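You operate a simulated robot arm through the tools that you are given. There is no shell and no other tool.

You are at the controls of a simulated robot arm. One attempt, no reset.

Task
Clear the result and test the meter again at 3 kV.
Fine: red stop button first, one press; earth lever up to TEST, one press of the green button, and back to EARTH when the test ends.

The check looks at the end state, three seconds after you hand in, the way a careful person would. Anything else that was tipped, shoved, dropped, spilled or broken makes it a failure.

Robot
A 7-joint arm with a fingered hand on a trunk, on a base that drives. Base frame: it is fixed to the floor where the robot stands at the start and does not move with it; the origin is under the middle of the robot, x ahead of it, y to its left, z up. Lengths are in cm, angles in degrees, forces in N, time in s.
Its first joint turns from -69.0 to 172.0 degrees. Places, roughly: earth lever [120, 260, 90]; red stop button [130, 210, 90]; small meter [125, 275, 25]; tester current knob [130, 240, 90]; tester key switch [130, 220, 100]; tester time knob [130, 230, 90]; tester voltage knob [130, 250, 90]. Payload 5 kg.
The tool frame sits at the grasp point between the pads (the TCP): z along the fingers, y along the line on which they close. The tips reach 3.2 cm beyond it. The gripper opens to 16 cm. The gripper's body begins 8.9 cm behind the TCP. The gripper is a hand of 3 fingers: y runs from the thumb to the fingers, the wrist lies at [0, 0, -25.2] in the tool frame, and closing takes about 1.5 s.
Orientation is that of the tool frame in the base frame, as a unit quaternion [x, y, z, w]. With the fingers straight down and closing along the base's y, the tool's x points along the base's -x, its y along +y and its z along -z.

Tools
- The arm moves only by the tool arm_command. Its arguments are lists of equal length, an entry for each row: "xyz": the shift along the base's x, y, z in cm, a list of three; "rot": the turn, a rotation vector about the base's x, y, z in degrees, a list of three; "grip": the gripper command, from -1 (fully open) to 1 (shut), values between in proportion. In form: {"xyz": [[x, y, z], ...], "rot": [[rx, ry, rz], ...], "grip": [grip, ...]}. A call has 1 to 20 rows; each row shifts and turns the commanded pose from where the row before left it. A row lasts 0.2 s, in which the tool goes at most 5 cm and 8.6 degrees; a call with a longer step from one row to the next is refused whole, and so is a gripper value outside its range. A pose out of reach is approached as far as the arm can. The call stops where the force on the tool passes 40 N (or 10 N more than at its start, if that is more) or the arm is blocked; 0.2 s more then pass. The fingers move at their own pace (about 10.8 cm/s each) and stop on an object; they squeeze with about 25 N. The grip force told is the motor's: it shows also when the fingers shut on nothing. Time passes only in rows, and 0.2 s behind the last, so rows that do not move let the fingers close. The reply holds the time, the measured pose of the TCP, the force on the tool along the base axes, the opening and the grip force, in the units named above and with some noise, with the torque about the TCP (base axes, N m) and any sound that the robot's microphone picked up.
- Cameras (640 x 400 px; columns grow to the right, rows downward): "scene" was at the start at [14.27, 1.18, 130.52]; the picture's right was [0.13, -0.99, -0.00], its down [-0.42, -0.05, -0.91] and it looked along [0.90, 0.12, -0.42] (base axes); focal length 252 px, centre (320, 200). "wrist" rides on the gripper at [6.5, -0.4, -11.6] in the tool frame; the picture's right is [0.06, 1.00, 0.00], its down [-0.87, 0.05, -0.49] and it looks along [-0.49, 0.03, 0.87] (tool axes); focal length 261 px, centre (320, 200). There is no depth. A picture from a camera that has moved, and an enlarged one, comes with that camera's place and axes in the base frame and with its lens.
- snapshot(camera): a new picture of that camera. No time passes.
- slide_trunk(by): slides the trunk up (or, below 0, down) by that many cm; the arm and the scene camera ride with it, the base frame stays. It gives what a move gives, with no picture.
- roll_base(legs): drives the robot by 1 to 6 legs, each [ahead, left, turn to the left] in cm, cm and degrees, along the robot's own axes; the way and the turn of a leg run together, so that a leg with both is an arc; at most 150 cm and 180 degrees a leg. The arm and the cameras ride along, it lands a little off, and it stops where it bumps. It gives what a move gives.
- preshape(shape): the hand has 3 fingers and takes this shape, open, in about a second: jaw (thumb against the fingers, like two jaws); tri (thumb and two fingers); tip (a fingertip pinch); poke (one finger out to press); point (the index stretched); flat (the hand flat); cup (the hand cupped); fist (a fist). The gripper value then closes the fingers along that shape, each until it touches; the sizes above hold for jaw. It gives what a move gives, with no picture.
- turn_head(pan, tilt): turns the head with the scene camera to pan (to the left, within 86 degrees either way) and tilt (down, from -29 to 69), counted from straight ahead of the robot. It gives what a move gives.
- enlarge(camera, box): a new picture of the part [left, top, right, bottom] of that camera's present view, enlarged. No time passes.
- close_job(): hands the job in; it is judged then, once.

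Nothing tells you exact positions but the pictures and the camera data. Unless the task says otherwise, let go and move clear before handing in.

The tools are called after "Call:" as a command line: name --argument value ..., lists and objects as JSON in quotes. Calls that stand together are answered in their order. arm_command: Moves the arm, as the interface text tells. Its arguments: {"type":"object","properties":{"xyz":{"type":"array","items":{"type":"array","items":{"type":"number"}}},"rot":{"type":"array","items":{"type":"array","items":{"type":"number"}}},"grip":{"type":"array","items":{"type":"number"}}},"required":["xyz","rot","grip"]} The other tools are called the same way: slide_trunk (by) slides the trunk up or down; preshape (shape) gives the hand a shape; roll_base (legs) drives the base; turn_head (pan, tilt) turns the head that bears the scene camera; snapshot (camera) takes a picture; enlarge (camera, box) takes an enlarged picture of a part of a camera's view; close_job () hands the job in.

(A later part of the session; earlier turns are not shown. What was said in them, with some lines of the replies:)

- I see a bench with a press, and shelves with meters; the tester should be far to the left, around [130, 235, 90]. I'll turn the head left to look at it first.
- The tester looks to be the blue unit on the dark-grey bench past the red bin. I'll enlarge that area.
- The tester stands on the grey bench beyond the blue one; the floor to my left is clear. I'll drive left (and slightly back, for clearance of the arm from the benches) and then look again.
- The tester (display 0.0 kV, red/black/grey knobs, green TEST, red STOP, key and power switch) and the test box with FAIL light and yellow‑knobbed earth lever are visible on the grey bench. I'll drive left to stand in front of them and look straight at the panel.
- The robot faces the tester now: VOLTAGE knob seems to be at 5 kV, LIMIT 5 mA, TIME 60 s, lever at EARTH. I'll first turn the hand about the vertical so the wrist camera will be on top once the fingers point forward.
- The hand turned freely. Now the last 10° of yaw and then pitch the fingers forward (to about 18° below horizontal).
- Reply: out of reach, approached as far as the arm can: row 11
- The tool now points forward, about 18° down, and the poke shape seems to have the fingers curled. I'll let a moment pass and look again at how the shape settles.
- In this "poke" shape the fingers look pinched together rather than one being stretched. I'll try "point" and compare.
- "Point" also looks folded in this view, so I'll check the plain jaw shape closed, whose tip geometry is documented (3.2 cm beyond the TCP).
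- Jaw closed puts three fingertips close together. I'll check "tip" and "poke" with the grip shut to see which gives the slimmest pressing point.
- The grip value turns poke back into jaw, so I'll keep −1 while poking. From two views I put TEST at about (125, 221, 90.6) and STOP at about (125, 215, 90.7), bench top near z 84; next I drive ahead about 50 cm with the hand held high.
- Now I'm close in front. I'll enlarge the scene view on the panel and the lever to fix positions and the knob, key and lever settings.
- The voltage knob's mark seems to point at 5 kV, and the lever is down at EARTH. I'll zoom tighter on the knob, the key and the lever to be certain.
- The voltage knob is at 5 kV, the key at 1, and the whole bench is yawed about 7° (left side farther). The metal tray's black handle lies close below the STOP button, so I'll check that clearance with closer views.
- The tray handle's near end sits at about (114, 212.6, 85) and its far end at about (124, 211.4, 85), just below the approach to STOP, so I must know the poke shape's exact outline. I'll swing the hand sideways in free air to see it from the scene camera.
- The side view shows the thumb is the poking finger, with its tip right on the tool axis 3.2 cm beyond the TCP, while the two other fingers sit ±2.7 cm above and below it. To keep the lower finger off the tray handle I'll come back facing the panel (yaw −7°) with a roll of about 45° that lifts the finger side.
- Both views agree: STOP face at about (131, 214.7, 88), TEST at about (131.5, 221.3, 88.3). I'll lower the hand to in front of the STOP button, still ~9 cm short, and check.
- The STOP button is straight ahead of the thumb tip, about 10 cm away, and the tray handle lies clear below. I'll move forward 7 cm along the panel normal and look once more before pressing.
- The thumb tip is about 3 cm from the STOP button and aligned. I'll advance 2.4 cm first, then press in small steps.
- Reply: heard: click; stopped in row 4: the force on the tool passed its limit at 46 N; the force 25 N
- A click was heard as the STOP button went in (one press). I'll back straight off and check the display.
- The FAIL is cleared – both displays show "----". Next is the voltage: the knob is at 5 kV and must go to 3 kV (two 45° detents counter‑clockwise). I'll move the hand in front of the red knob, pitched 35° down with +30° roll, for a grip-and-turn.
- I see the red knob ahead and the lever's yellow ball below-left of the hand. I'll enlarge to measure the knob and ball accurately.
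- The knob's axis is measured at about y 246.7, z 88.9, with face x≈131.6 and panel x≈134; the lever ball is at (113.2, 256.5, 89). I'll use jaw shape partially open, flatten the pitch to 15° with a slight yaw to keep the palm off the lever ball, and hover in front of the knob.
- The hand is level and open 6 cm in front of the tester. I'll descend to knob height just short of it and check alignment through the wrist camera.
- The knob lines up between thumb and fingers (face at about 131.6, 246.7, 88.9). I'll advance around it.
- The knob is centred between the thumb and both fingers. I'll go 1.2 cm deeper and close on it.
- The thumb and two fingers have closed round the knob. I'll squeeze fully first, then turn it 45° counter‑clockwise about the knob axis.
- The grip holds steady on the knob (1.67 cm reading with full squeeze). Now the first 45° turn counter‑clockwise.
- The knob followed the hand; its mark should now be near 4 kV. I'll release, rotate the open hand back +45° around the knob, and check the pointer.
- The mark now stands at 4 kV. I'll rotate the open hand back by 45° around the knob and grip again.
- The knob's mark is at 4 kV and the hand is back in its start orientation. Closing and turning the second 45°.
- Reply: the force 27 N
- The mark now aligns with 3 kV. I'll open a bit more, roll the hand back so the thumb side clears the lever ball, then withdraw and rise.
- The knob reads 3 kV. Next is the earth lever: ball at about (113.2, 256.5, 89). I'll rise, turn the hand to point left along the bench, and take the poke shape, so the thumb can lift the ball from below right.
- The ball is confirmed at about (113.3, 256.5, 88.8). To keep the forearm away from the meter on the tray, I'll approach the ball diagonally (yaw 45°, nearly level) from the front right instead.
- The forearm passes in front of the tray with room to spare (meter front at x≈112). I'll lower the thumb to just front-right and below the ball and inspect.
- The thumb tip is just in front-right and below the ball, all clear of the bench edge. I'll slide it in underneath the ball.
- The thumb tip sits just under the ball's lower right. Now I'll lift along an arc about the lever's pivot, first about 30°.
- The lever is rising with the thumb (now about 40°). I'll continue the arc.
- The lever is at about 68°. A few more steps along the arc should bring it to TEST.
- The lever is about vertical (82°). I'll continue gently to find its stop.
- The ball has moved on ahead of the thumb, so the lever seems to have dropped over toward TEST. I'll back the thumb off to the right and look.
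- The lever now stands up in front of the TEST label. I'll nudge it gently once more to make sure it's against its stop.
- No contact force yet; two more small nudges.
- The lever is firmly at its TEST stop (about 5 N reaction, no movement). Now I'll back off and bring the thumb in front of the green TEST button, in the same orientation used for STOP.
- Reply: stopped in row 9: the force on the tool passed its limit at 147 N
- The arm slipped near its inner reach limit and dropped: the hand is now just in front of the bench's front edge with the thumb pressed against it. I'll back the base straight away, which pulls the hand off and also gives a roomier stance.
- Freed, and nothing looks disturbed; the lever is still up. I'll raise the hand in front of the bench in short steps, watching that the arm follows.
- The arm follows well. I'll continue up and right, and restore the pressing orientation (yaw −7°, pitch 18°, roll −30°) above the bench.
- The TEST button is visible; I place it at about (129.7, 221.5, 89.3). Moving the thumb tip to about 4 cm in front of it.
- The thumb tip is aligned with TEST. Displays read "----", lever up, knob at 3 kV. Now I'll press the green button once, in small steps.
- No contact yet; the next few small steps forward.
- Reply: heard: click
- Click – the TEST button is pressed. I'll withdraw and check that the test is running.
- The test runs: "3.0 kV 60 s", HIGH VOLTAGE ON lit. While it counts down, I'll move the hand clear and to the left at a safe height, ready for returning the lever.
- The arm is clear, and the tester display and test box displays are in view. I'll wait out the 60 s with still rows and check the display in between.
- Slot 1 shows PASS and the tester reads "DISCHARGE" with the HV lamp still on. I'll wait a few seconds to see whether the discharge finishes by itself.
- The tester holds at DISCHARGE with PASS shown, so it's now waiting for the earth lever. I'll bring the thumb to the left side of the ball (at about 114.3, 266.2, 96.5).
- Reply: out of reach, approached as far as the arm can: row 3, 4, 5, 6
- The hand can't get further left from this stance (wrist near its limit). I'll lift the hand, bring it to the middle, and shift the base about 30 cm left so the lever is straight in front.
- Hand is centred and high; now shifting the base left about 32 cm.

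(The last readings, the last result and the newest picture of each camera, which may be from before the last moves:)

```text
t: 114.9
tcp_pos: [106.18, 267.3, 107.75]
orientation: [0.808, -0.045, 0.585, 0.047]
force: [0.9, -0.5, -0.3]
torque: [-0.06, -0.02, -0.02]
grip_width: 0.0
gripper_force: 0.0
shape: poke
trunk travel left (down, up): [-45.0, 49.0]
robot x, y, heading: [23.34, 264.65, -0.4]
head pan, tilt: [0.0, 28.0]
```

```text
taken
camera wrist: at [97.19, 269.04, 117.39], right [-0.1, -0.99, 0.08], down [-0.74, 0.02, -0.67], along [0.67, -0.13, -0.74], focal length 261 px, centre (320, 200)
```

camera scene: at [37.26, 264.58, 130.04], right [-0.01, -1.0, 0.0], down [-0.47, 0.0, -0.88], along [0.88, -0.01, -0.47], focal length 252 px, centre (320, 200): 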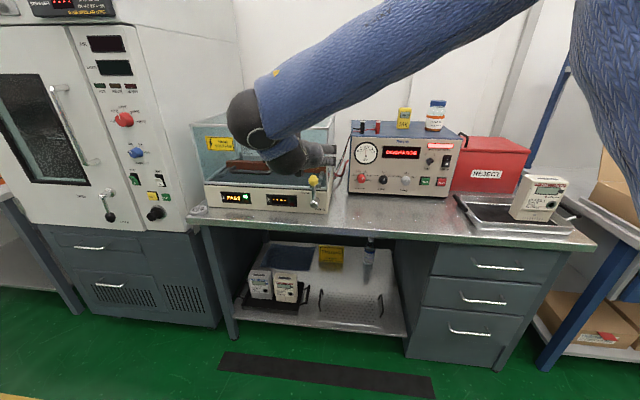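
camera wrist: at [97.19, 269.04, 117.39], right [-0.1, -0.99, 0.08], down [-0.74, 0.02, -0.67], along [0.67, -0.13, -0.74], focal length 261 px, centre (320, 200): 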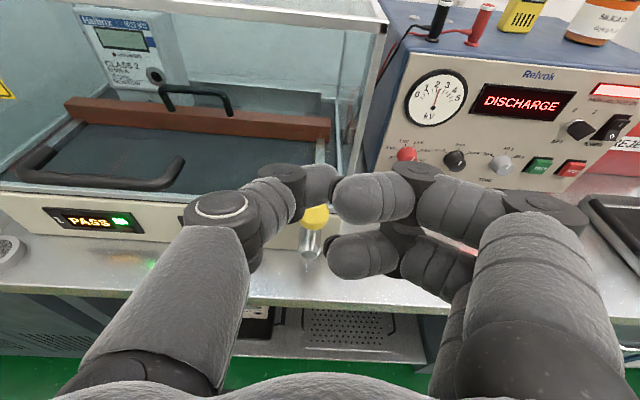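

Now the lever is right in front. I'll go left at height and then down so the thumb ends up front-left of the ball.

Call:
arm_command --xyz '[[0, 2, 0], [0, 2, 0], [0, 0, -3.5], [0, 0, -3.5], [0, 0, -3.5]]' --rot '[[0, 0, 0], [0, 0, 0], [0, 0, 0], [0, 0, 0], [0, 0, 0]]' --grip '[-1, -1, -1, -1, -1]'

Call:
enlarge --camera "scene" --box '[220, 120, 380, 240]'

Call:
snapshot --camera "wrist"

```text
t: 116.1
tcp_pos: [106.13, 271.07, 97.15]
orientation: [0.808, -0.045, 0.586, 0.046]
force: [-1.3, -0.3, 0.2]
torque: [0.0, 0.02, 0.0]
grip_width: 0.0
gripper_force: 0.1
shape: poke
trunk travel left (down, up): [-45.0, 49.0]
robot x, y, heading: [23.03, 264.8, -0.4]
head pan, tilt: [0.0, 28.0]
```

```text
3.33 times, centred on (300, 180) of scene
camera zoom: at [37.32, 264.52, 130.04], right [-0.01, -1.0, 0.0], down [-0.47, 0.0, -0.88], along [0.88, -0.01, -0.47], focal length 840 px, centre (387, 267)
```

zoom: 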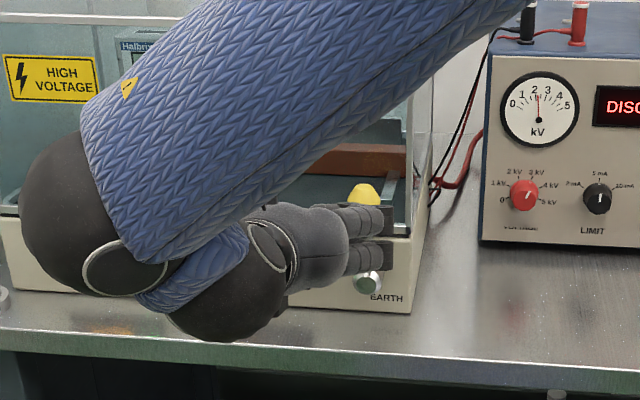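

```text
taken
camera wrist: at [97.3, 272.73, 106.88], right [-0.11, -0.99, 0.08], down [-0.74, 0.02, -0.67], along [0.66, -0.13, -0.74], focal length 261 px, centre (320, 200)
```

wrist: 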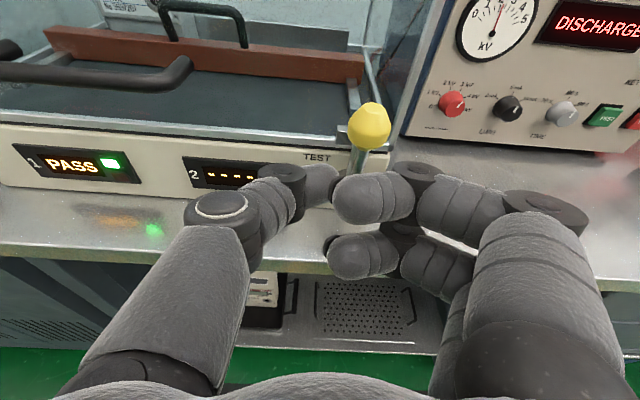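

The ball's position is confirmed (114.3, 266.2, 96.4); the thumb is left of it. I'll push forward beside the ball, then sweep it right and down along the arc.

Call:
arm_command --xyz '[[1.7, -0.25, 0], [1.7, -0.25, 0], [1.6, -0.25, 0]]' --rot '[[0, 0, 0], [0, 0, 0], [0, 0, 0]]' --grip '[-1, -1, -1]'

Call:
snapshot --camera "wrist"

Call:
enlarge --camera "scene" --box '[260, 140, 360, 220]'

```text
t: 116.9
tcp_pos: [111.04, 270.46, 97.15]
orientation: [0.808, -0.044, 0.585, 0.045]
force: [0.6, 0.0, 0.5]
torque: [0.01, 0.01, -0.02]
grip_width: 0.0
gripper_force: 0.1
shape: poke
trunk travel left (down, up): [-45.0, 49.0]
robot x, y, heading: [22.94, 264.66, -0.4]
head pan, tilt: [0.0, 28.0]
```

```text
taken
camera wrist: at [102.25, 272.15, 106.84], right [-0.1, -0.99, 0.08], down [-0.74, 0.02, -0.67], along [0.66, -0.13, -0.74], focal length 261 px, centre (320, 200)
```

wrist: 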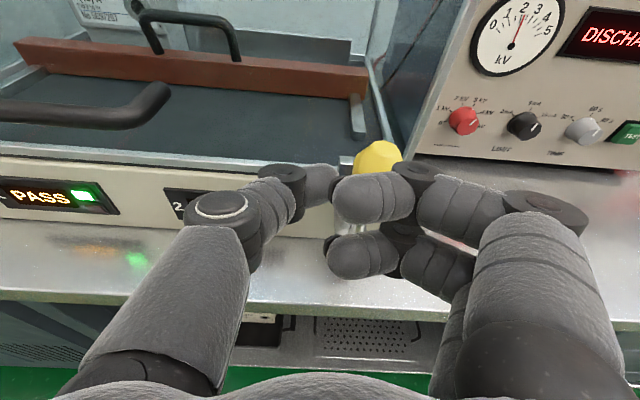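

```text
5.00 times, centred on (310, 180) of scene
camera zoom: at [37.3, 264.47, 130.03], right [-0.01, -1.0, 0.0], down [-0.47, 0.0, -0.88], along [0.88, -0.01, -0.47], focal length 1259 px, centre (370, 300)
```

zoom: 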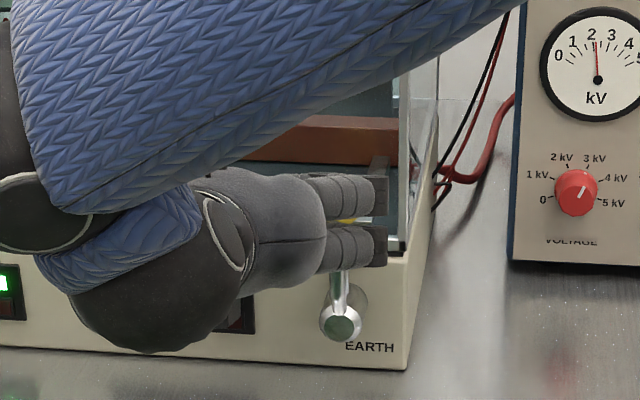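

The thumb is left of the ball, fingers in front of it. Sweeping right along the arc now, first third.

Call:
arm_command --xyz '[[-0.1, -0.8, 0], [-0.14, -1.2, 0.15], [-0.17, -1.36, 0.3], [-0.17, -1.39, 0.11], [-0.17, -1.38, -0.08]]' --rot '[[0, 0, 0], [0, 0, 0], [0, 0, 0], [0, 0, 0], [0, 0, 0]]' --grip '[-1, -1, -1, -1, -1]'

Call:
snapshot --camera "wrist"

Call:
enlarge --camera "scene" --box '[260, 140, 360, 220]'

```text
t: 118.1
tcp_pos: [110.36, 264.4, 97.62]
orientation: [0.808, -0.044, 0.586, 0.045]
force: [-0.1, -0.1, 0.0]
torque: [-0.01, 0.01, 0.01]
grip_width: 0.0
gripper_force: 0.0
shape: poke
trunk travel left (down, up): [-45.0, 49.0]
robot x, y, heading: [22.9, 264.55, -0.5]
head pan, tilt: [0.0, 28.0]
```

```text
taken
camera wrist: at [101.48, 266.11, 107.32], right [-0.11, -0.99, 0.08], down [-0.74, 0.02, -0.67], along [0.66, -0.13, -0.74], focal length 261 px, centre (320, 200)
```

wrist: 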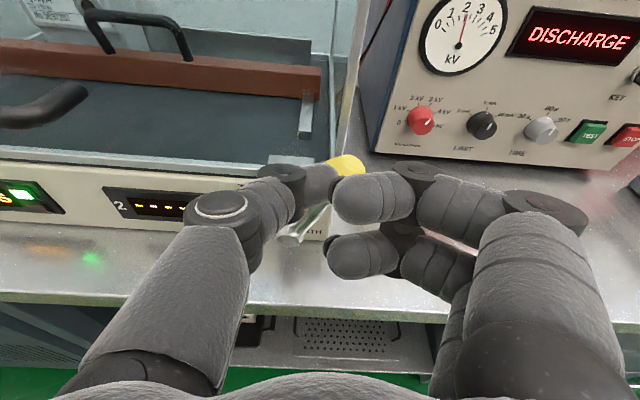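

```text
5.00 times, centred on (310, 180) of scene
camera zoom: at [37.27, 264.47, 130.04], right [-0.01, -1.0, 0.0], down [-0.47, 0.0, -0.88], along [0.88, -0.01, -0.47], focal length 1259 px, centre (370, 300)
```

zoom: 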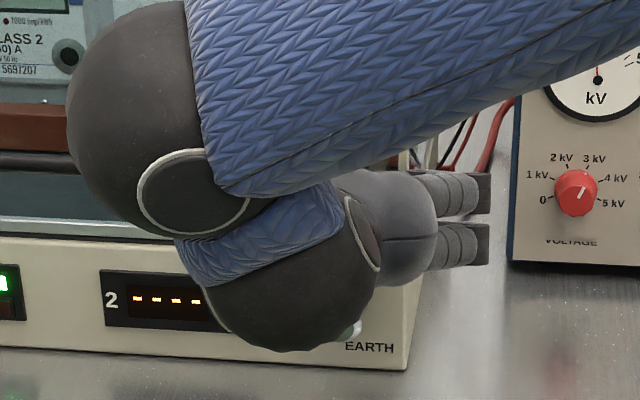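

The lever is swinging right with the thumb. Continuing the arc, now more downward.

Call:
arm_command --xyz '[[-0.17, -1.35, -0.26], [-0.16, -1.3, -0.44], [-0.15, -1.22, -0.61], [-0.14, -1.13, -0.77]]' --rot '[[0, 0, 0], [0, 0, 0], [0, 0, 0], [0, 0, 0]]' --grip '[-1, -1, -1, -1]'

Call:
snapshot --camera "wrist"

Call:
snapshot --camera "scene"

```text
t: 119.1
tcp_pos: [109.65, 259.3, 95.43]
orientation: [0.808, -0.044, 0.586, 0.046]
force: [-0.9, -0.7, 0.7]
torque: [0.01, -0.02, 0.01]
grip_width: 0.0
gripper_force: 0.0
shape: poke
trunk travel left (down, up): [-45.0, 49.0]
robot x, y, heading: [23.33, 264.48, -0.3]
head pan, tilt: [0.0, 28.0]
```

```text
taken
camera wrist: at [100.88, 261.03, 105.25], right [-0.11, -0.99, 0.08], down [-0.74, 0.02, -0.67], along [0.67, -0.13, -0.74], focal length 261 px, centre (320, 200)
```

wrist: 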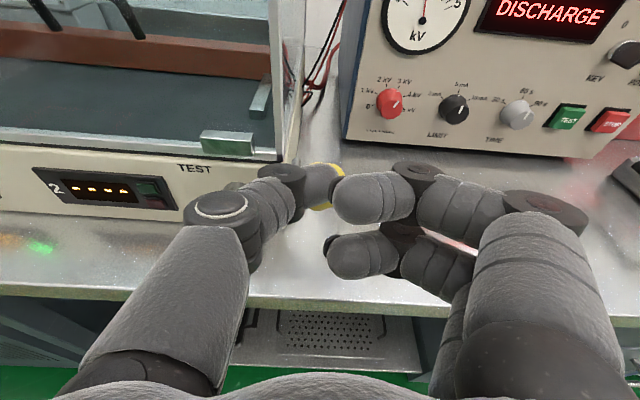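

```text
taken
camera scene: at [37.28, 264.46, 130.04], right [-0.01, -1.0, 0.0], down [-0.47, 0.0, -0.88], along [0.88, -0.01, -0.47], focal length 252 px, centre (320, 200)
```

scene: 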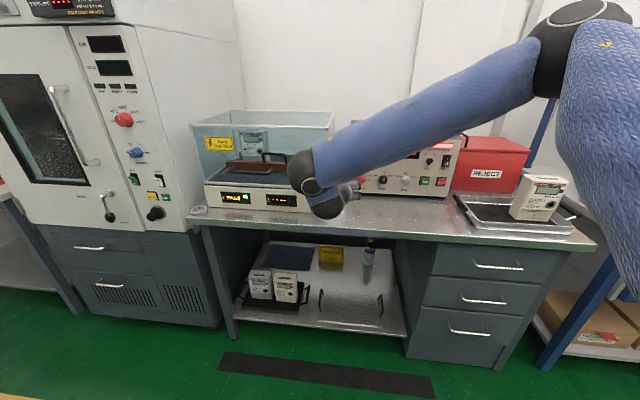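

The ball is now under the thumb. I'll move slightly forward for a secure hold and press on down to EARTH.

Call:
arm_command --xyz '[[0.25, -0.9, -0.9], [0.25, -0.7, -1.0], [0.2, -0.5, -1.0]]' --rot '[[0, 0, 0], [0, 0, 0], [0, 0, 0]]' --grip '[-1, -1, -1]'

Call:
snapshot --camera "wrist"

Call:
enlarge --camera "scene" --box '[280, 140, 380, 220]'

```text
t: 119.9
tcp_pos: [110.53, 257.33, 92.71]
orientation: [0.808, -0.045, 0.585, 0.046]
force: [0.7, 0.8, 0.0]
torque: [-0.01, 0.0, 0.01]
grip_width: 0.02
gripper_force: 0.1
shape: poke
trunk travel left (down, up): [-45.0, 49.0]
robot x, y, heading: [23.13, 264.75, -0.2]
head pan, tilt: [0.0, 28.0]
```

```text
taken
camera wrist: at [101.69, 258.95, 102.4], right [-0.1, -0.99, 0.08], down [-0.74, 0.02, -0.67], along [0.66, -0.13, -0.74], focal length 261 px, centre (320, 200)
```

wrist: 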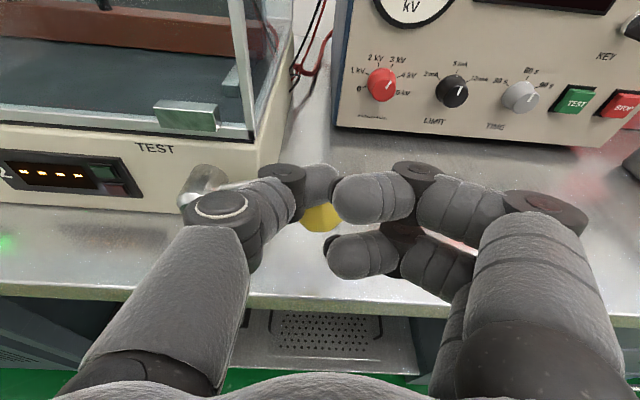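

```text
5.00 times, centred on (330, 180) of scene
camera zoom: at [37.29, 264.48, 130.04], right [-0.01, -1.0, 0.0], down [-0.47, 0.0, -0.88], along [0.88, -0.01, -0.47], focal length 1259 px, centre (270, 300)
```

zoom: 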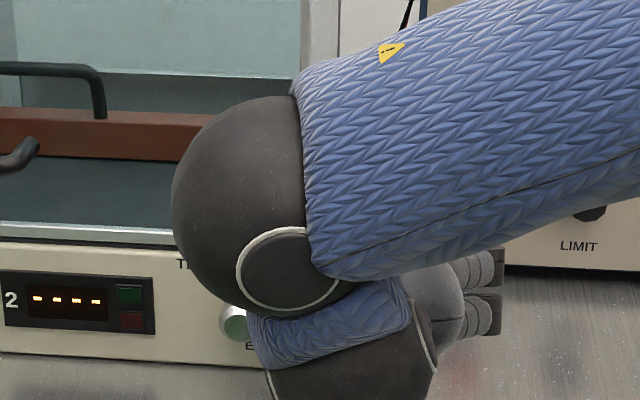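

The ball is nearly at its original EARTH position (z≈89). Small presses down to check that it's at the stop.

Call:
arm_command --xyz '[[0, -0.05, -0.35]]' --rot '[[0, 0, 0]]' --grip '[-1]'

Call:
arm_command --xyz '[[0, -0.05, -0.35]]' --rot '[[0, 0, 0]]' --grip '[-1]'

Call:
snapshot --camera "wrist"

```text
t: 120.3
tcp_pos: [110.48, 257.23, 92.25]
orientation: [0.808, -0.044, 0.586, 0.046]
force: [0.2, 0.1, -0.4]
torque: [0.02, 0.04, 0.01]
grip_width: 0.0
gripper_force: 0.1
shape: poke
trunk travel left (down, up): [-45.0, 49.0]
robot x, y, heading: [22.99, 264.53, -0.4]
head pan, tilt: [0.0, 28.0]
```

```text
t: 120.7
tcp_pos: [110.47, 257.18, 91.96]
orientation: [0.808, -0.044, 0.586, 0.045]
force: [-0.6, 0.5, -0.3]
torque: [0.01, 0.0, 0.02]
grip_width: 0.01
gripper_force: 0.0
shape: poke
trunk travel left (down, up): [-45.0, 49.0]
robot x, y, heading: [23.76, 264.58, -0.4]
head pan, tilt: [0.0, 28.0]
```

```text
taken
camera wrist: at [101.57, 258.87, 101.67], right [-0.1, -0.99, 0.08], down [-0.74, 0.02, -0.67], along [0.67, -0.13, -0.74], focal length 261 px, centre (320, 200)
```

wrist: 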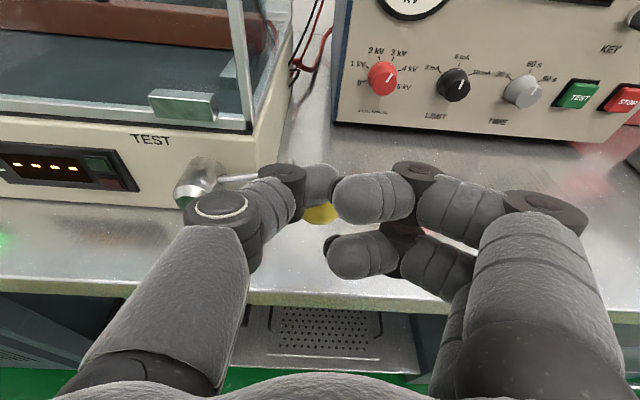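

Call:
arm_command --xyz '[[0, 0, -0.3]]' --rot '[[0, 0, 0]]' --grip '[-1]'

Call:
arm_command --xyz '[[0, 0, -0.3]]' --rot '[[0, 0, 0]]' --grip '[-1]'

Call:
enlarge --camera "wrist" --box '[160, 100, 420, 280]'

```text
t: 121.1
tcp_pos: [110.36, 257.34, 91.78]
orientation: [0.807, -0.044, 0.587, 0.045]
force: [2.4, -1.2, 9.1]
torque: [-0.03, -0.29, 0.01]
grip_width: 0.01
gripper_force: 0.1
shape: poke
trunk travel left (down, up): [-45.0, 49.0]
robot x, y, heading: [23.24, 265.14, -0.5]
head pan, tilt: [0.0, 28.0]
```

```text
t: 121.5
tcp_pos: [110.34, 257.17, 91.78]
orientation: [0.807, -0.045, 0.588, 0.045]
force: [3.2, -1.6, 25.8]
torque: [-0.12, -0.78, -0.03]
grip_width: 0.0
gripper_force: 0.0
shape: poke
trunk travel left (down, up): [-45.0, 49.0]
robot x, y, heading: [23.2, 264.38, -0.3]
head pan, tilt: [0.0, 28.0]
```

```text
2.22 times, centred on (290, 190) of wrist
camera zoom: at [101.4, 258.85, 101.42], right [-0.11, -0.99, 0.08], down [-0.74, 0.02, -0.68], along [0.67, -0.13, -0.73], focal length 579 px, centre (387, 222)
```

zoom: 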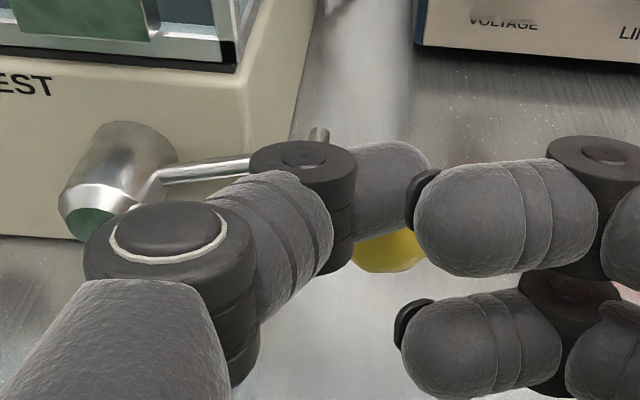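

Firm 26 N reaction with no movement – the lever is at its EARTH stop. I'll ease up, pull straight back, then rise and look at the whole scene.

Call:
arm_command --xyz '[[-0.1, 0, 0.5], [-1.2, 0.1, 0.3], [-2, 0.2, 0.3], [-2.5, 0.2, 0.5], [-2, 0, 2], [0, 0, 3], [0, 0, 3]]' --rot '[[0, 0, 0], [0, 0, 0], [0, 0, 0], [0, 0, 0], [0, 0, 0], [0, 0, 0], [0, 0, 0]]' --grip '[-1, -1, -1, -1, -1, -1, -1]'

Call:
snapshot --camera "scene"

Call:
snapshot --camera "wrist"

```text
t: 123.1
tcp_pos: [102.58, 257.59, 100.9]
orientation: [0.808, -0.045, 0.585, 0.046]
force: [-0.3, -1.0, 0.6]
torque: [-0.01, 0.02, -0.02]
grip_width: 0.0
gripper_force: 0.0
shape: poke
trunk travel left (down, up): [-45.0, 49.0]
robot x, y, heading: [23.22, 264.58, -0.1]
head pan, tilt: [0.0, 28.0]
```

```text
taken
camera scene: at [37.21, 264.49, 130.04], right [-0.01, -1.0, 0.0], down [-0.47, 0.0, -0.88], along [0.88, -0.01, -0.47], focal length 252 px, centre (320, 200)
```

scene: 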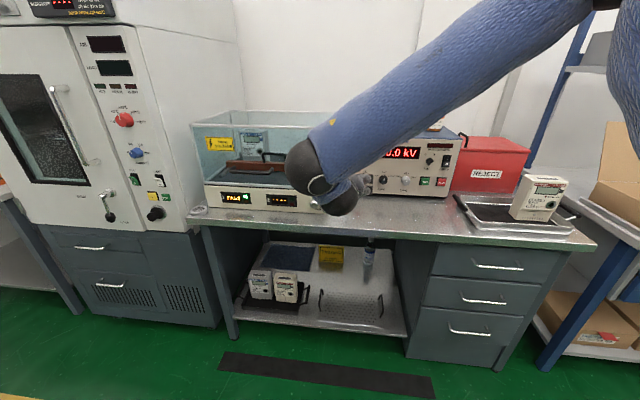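

```text
taken
camera wrist: at [93.74, 259.36, 110.55], right [-0.1, -0.99, 0.08], down [-0.74, 0.02, -0.67], along [0.67, -0.13, -0.74], focal length 261 px, centre (320, 200)
```

wrist: 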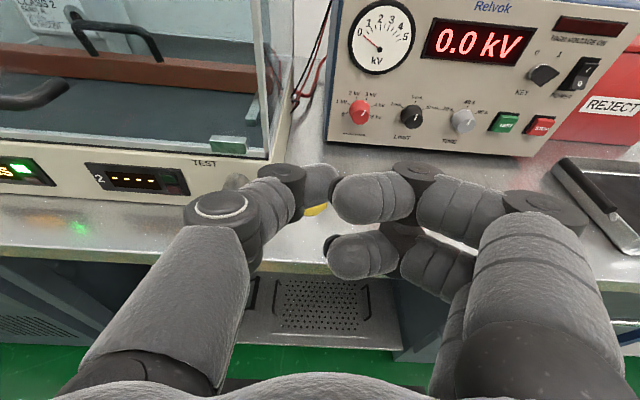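

The tester is discharged: 0.0 kV, HV lamp off, PASS still shown. I'll drive back to move clear and then inspect the final state.

Call:
roll_base --legs '[[-35, 0, 0]]'

Call:
snapshot --camera "scene"

Call:
snapshot --camera "wrist"

Call:
enlarge --camera "wrist" --box '[60, 0, 560, 200]'

```text
t: 125.3
tcp_pos: [67.55, 258.12, 100.9]
orientation: [0.807, -0.043, 0.587, 0.044]
force: [0.1, 0.7, -0.2]
torque: [-0.01, 0.01, -0.02]
grip_width: 0.01
gripper_force: 0.0
shape: poke
trunk travel left (down, up): [-45.0, 49.0]
robot x, y, heading: [-11.88, 264.59, -0.2]
head pan, tilt: [0.0, 28.0]
```

```text
taken
camera scene: at [2.18, 264.75, 130.05], right [0.0, -1.0, 0.0], down [-0.47, 0.0, -0.88], along [0.88, 0.0, -0.47], focal length 252 px, centre (320, 200)
```

scene: 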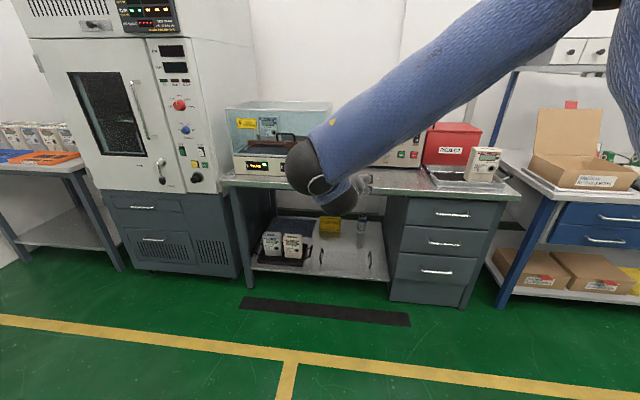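

```text
taken
camera wrist: at [58.75, 259.81, 110.58], right [-0.1, -0.99, 0.08], down [-0.74, 0.02, -0.67], along [0.67, -0.13, -0.73], focal length 261 px, centre (320, 200)
```

wrist: 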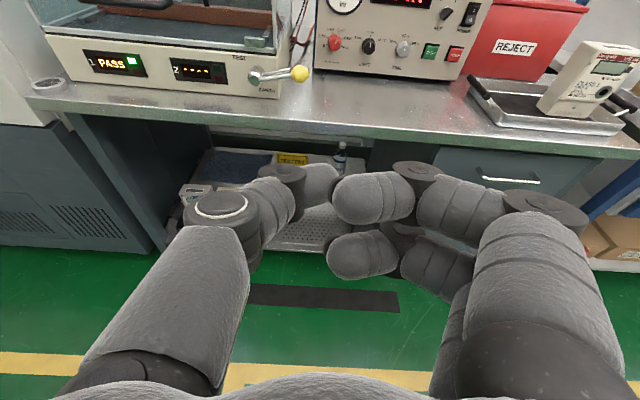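

```text
1.28 times, centred on (310, 100) of wrist
camera zoom: at [58.75, 259.81, 110.58], right [-0.1, -0.99, 0.08], down [-0.74, 0.02, -0.67], along [0.67, -0.13, -0.73], focal length 334 px, centre (333, 328)
```

zoom: 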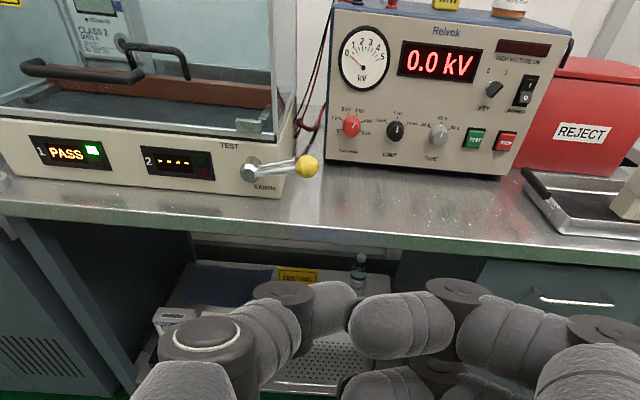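

Lever is at EARTH, display 0.0 kV, slot 1 PASS. One last zoom on the knob/lever and on the rest of the scene before handing in.

Call:
enlarge --camera "wrist" --box '[230, 0, 480, 110]'

Call:
enlarge --camera "scene" --box '[200, 80, 540, 280]'

```text
2.56 times, centred on (355, 55) of wrist
camera zoom: at [58.75, 259.81, 110.58], right [-0.1, -0.99, 0.08], down [-0.74, 0.02, -0.67], along [0.67, -0.13, -0.73], focal length 667 px, centre (230, 571)
```

zoom: 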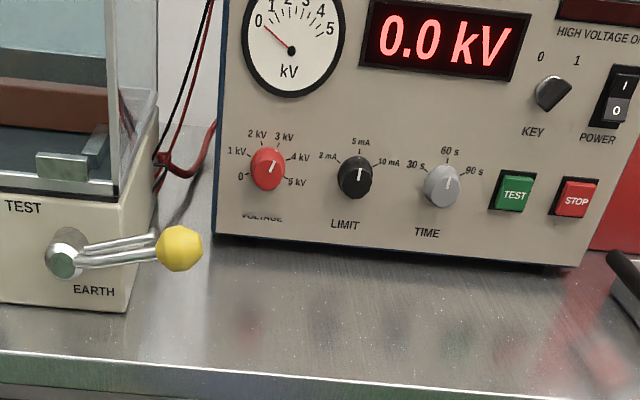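

```text
1.88 times, centred on (370, 180) of scene
camera zoom: at [2.18, 264.75, 130.05], right [0.0, -1.0, 0.0], down [-0.47, 0.0, -0.88], along [0.88, 0.0, -0.47], focal length 474 px, centre (226, 238)
```

zoom: 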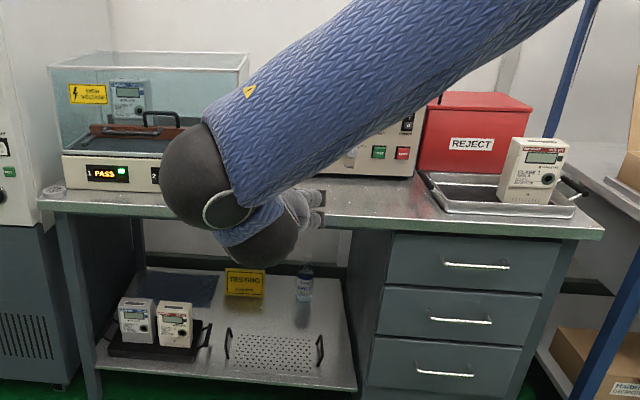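

Everything checks out. The voltage knob is at 3 kV, slot 1 shows PASS, the tester reads 0.0 kV with the HV lamp off, and the lever is back at EARTH. Nothing was disturbed and the arm is clear, so I'm handing in.

Call:
close_job

```text
The job is handed in.
```

The meter was retested at 3 kV and passed: slot 1 now shows PASS, where it showed FAIL before. I've handed the job in.

- **Clearing:** one press of the red stop button cleared the FAIL.
- **Voltage:** the knob was at 5 kV, so I turned it to 3 kV before testing.
- **Test:** I raised the earth lever to TEST and pressed the green button once. The tester showed 3.0 kV, 60 s. It was done within about 12 seconds on the simulator clock, showing PASS and then holding at DISCHARGE.
- **Earthing:** I put the lever back at EARTH, and the tester now reads 0.0 kV with the high-voltage lamp off.

**Bump:** while I was moving the hand from the lever to the green button, the arm dropped and hit the front of the bench. The force peaked at 147 N. I backed away straight after, and in the later pictures nothing looks moved, tipped or damaged.
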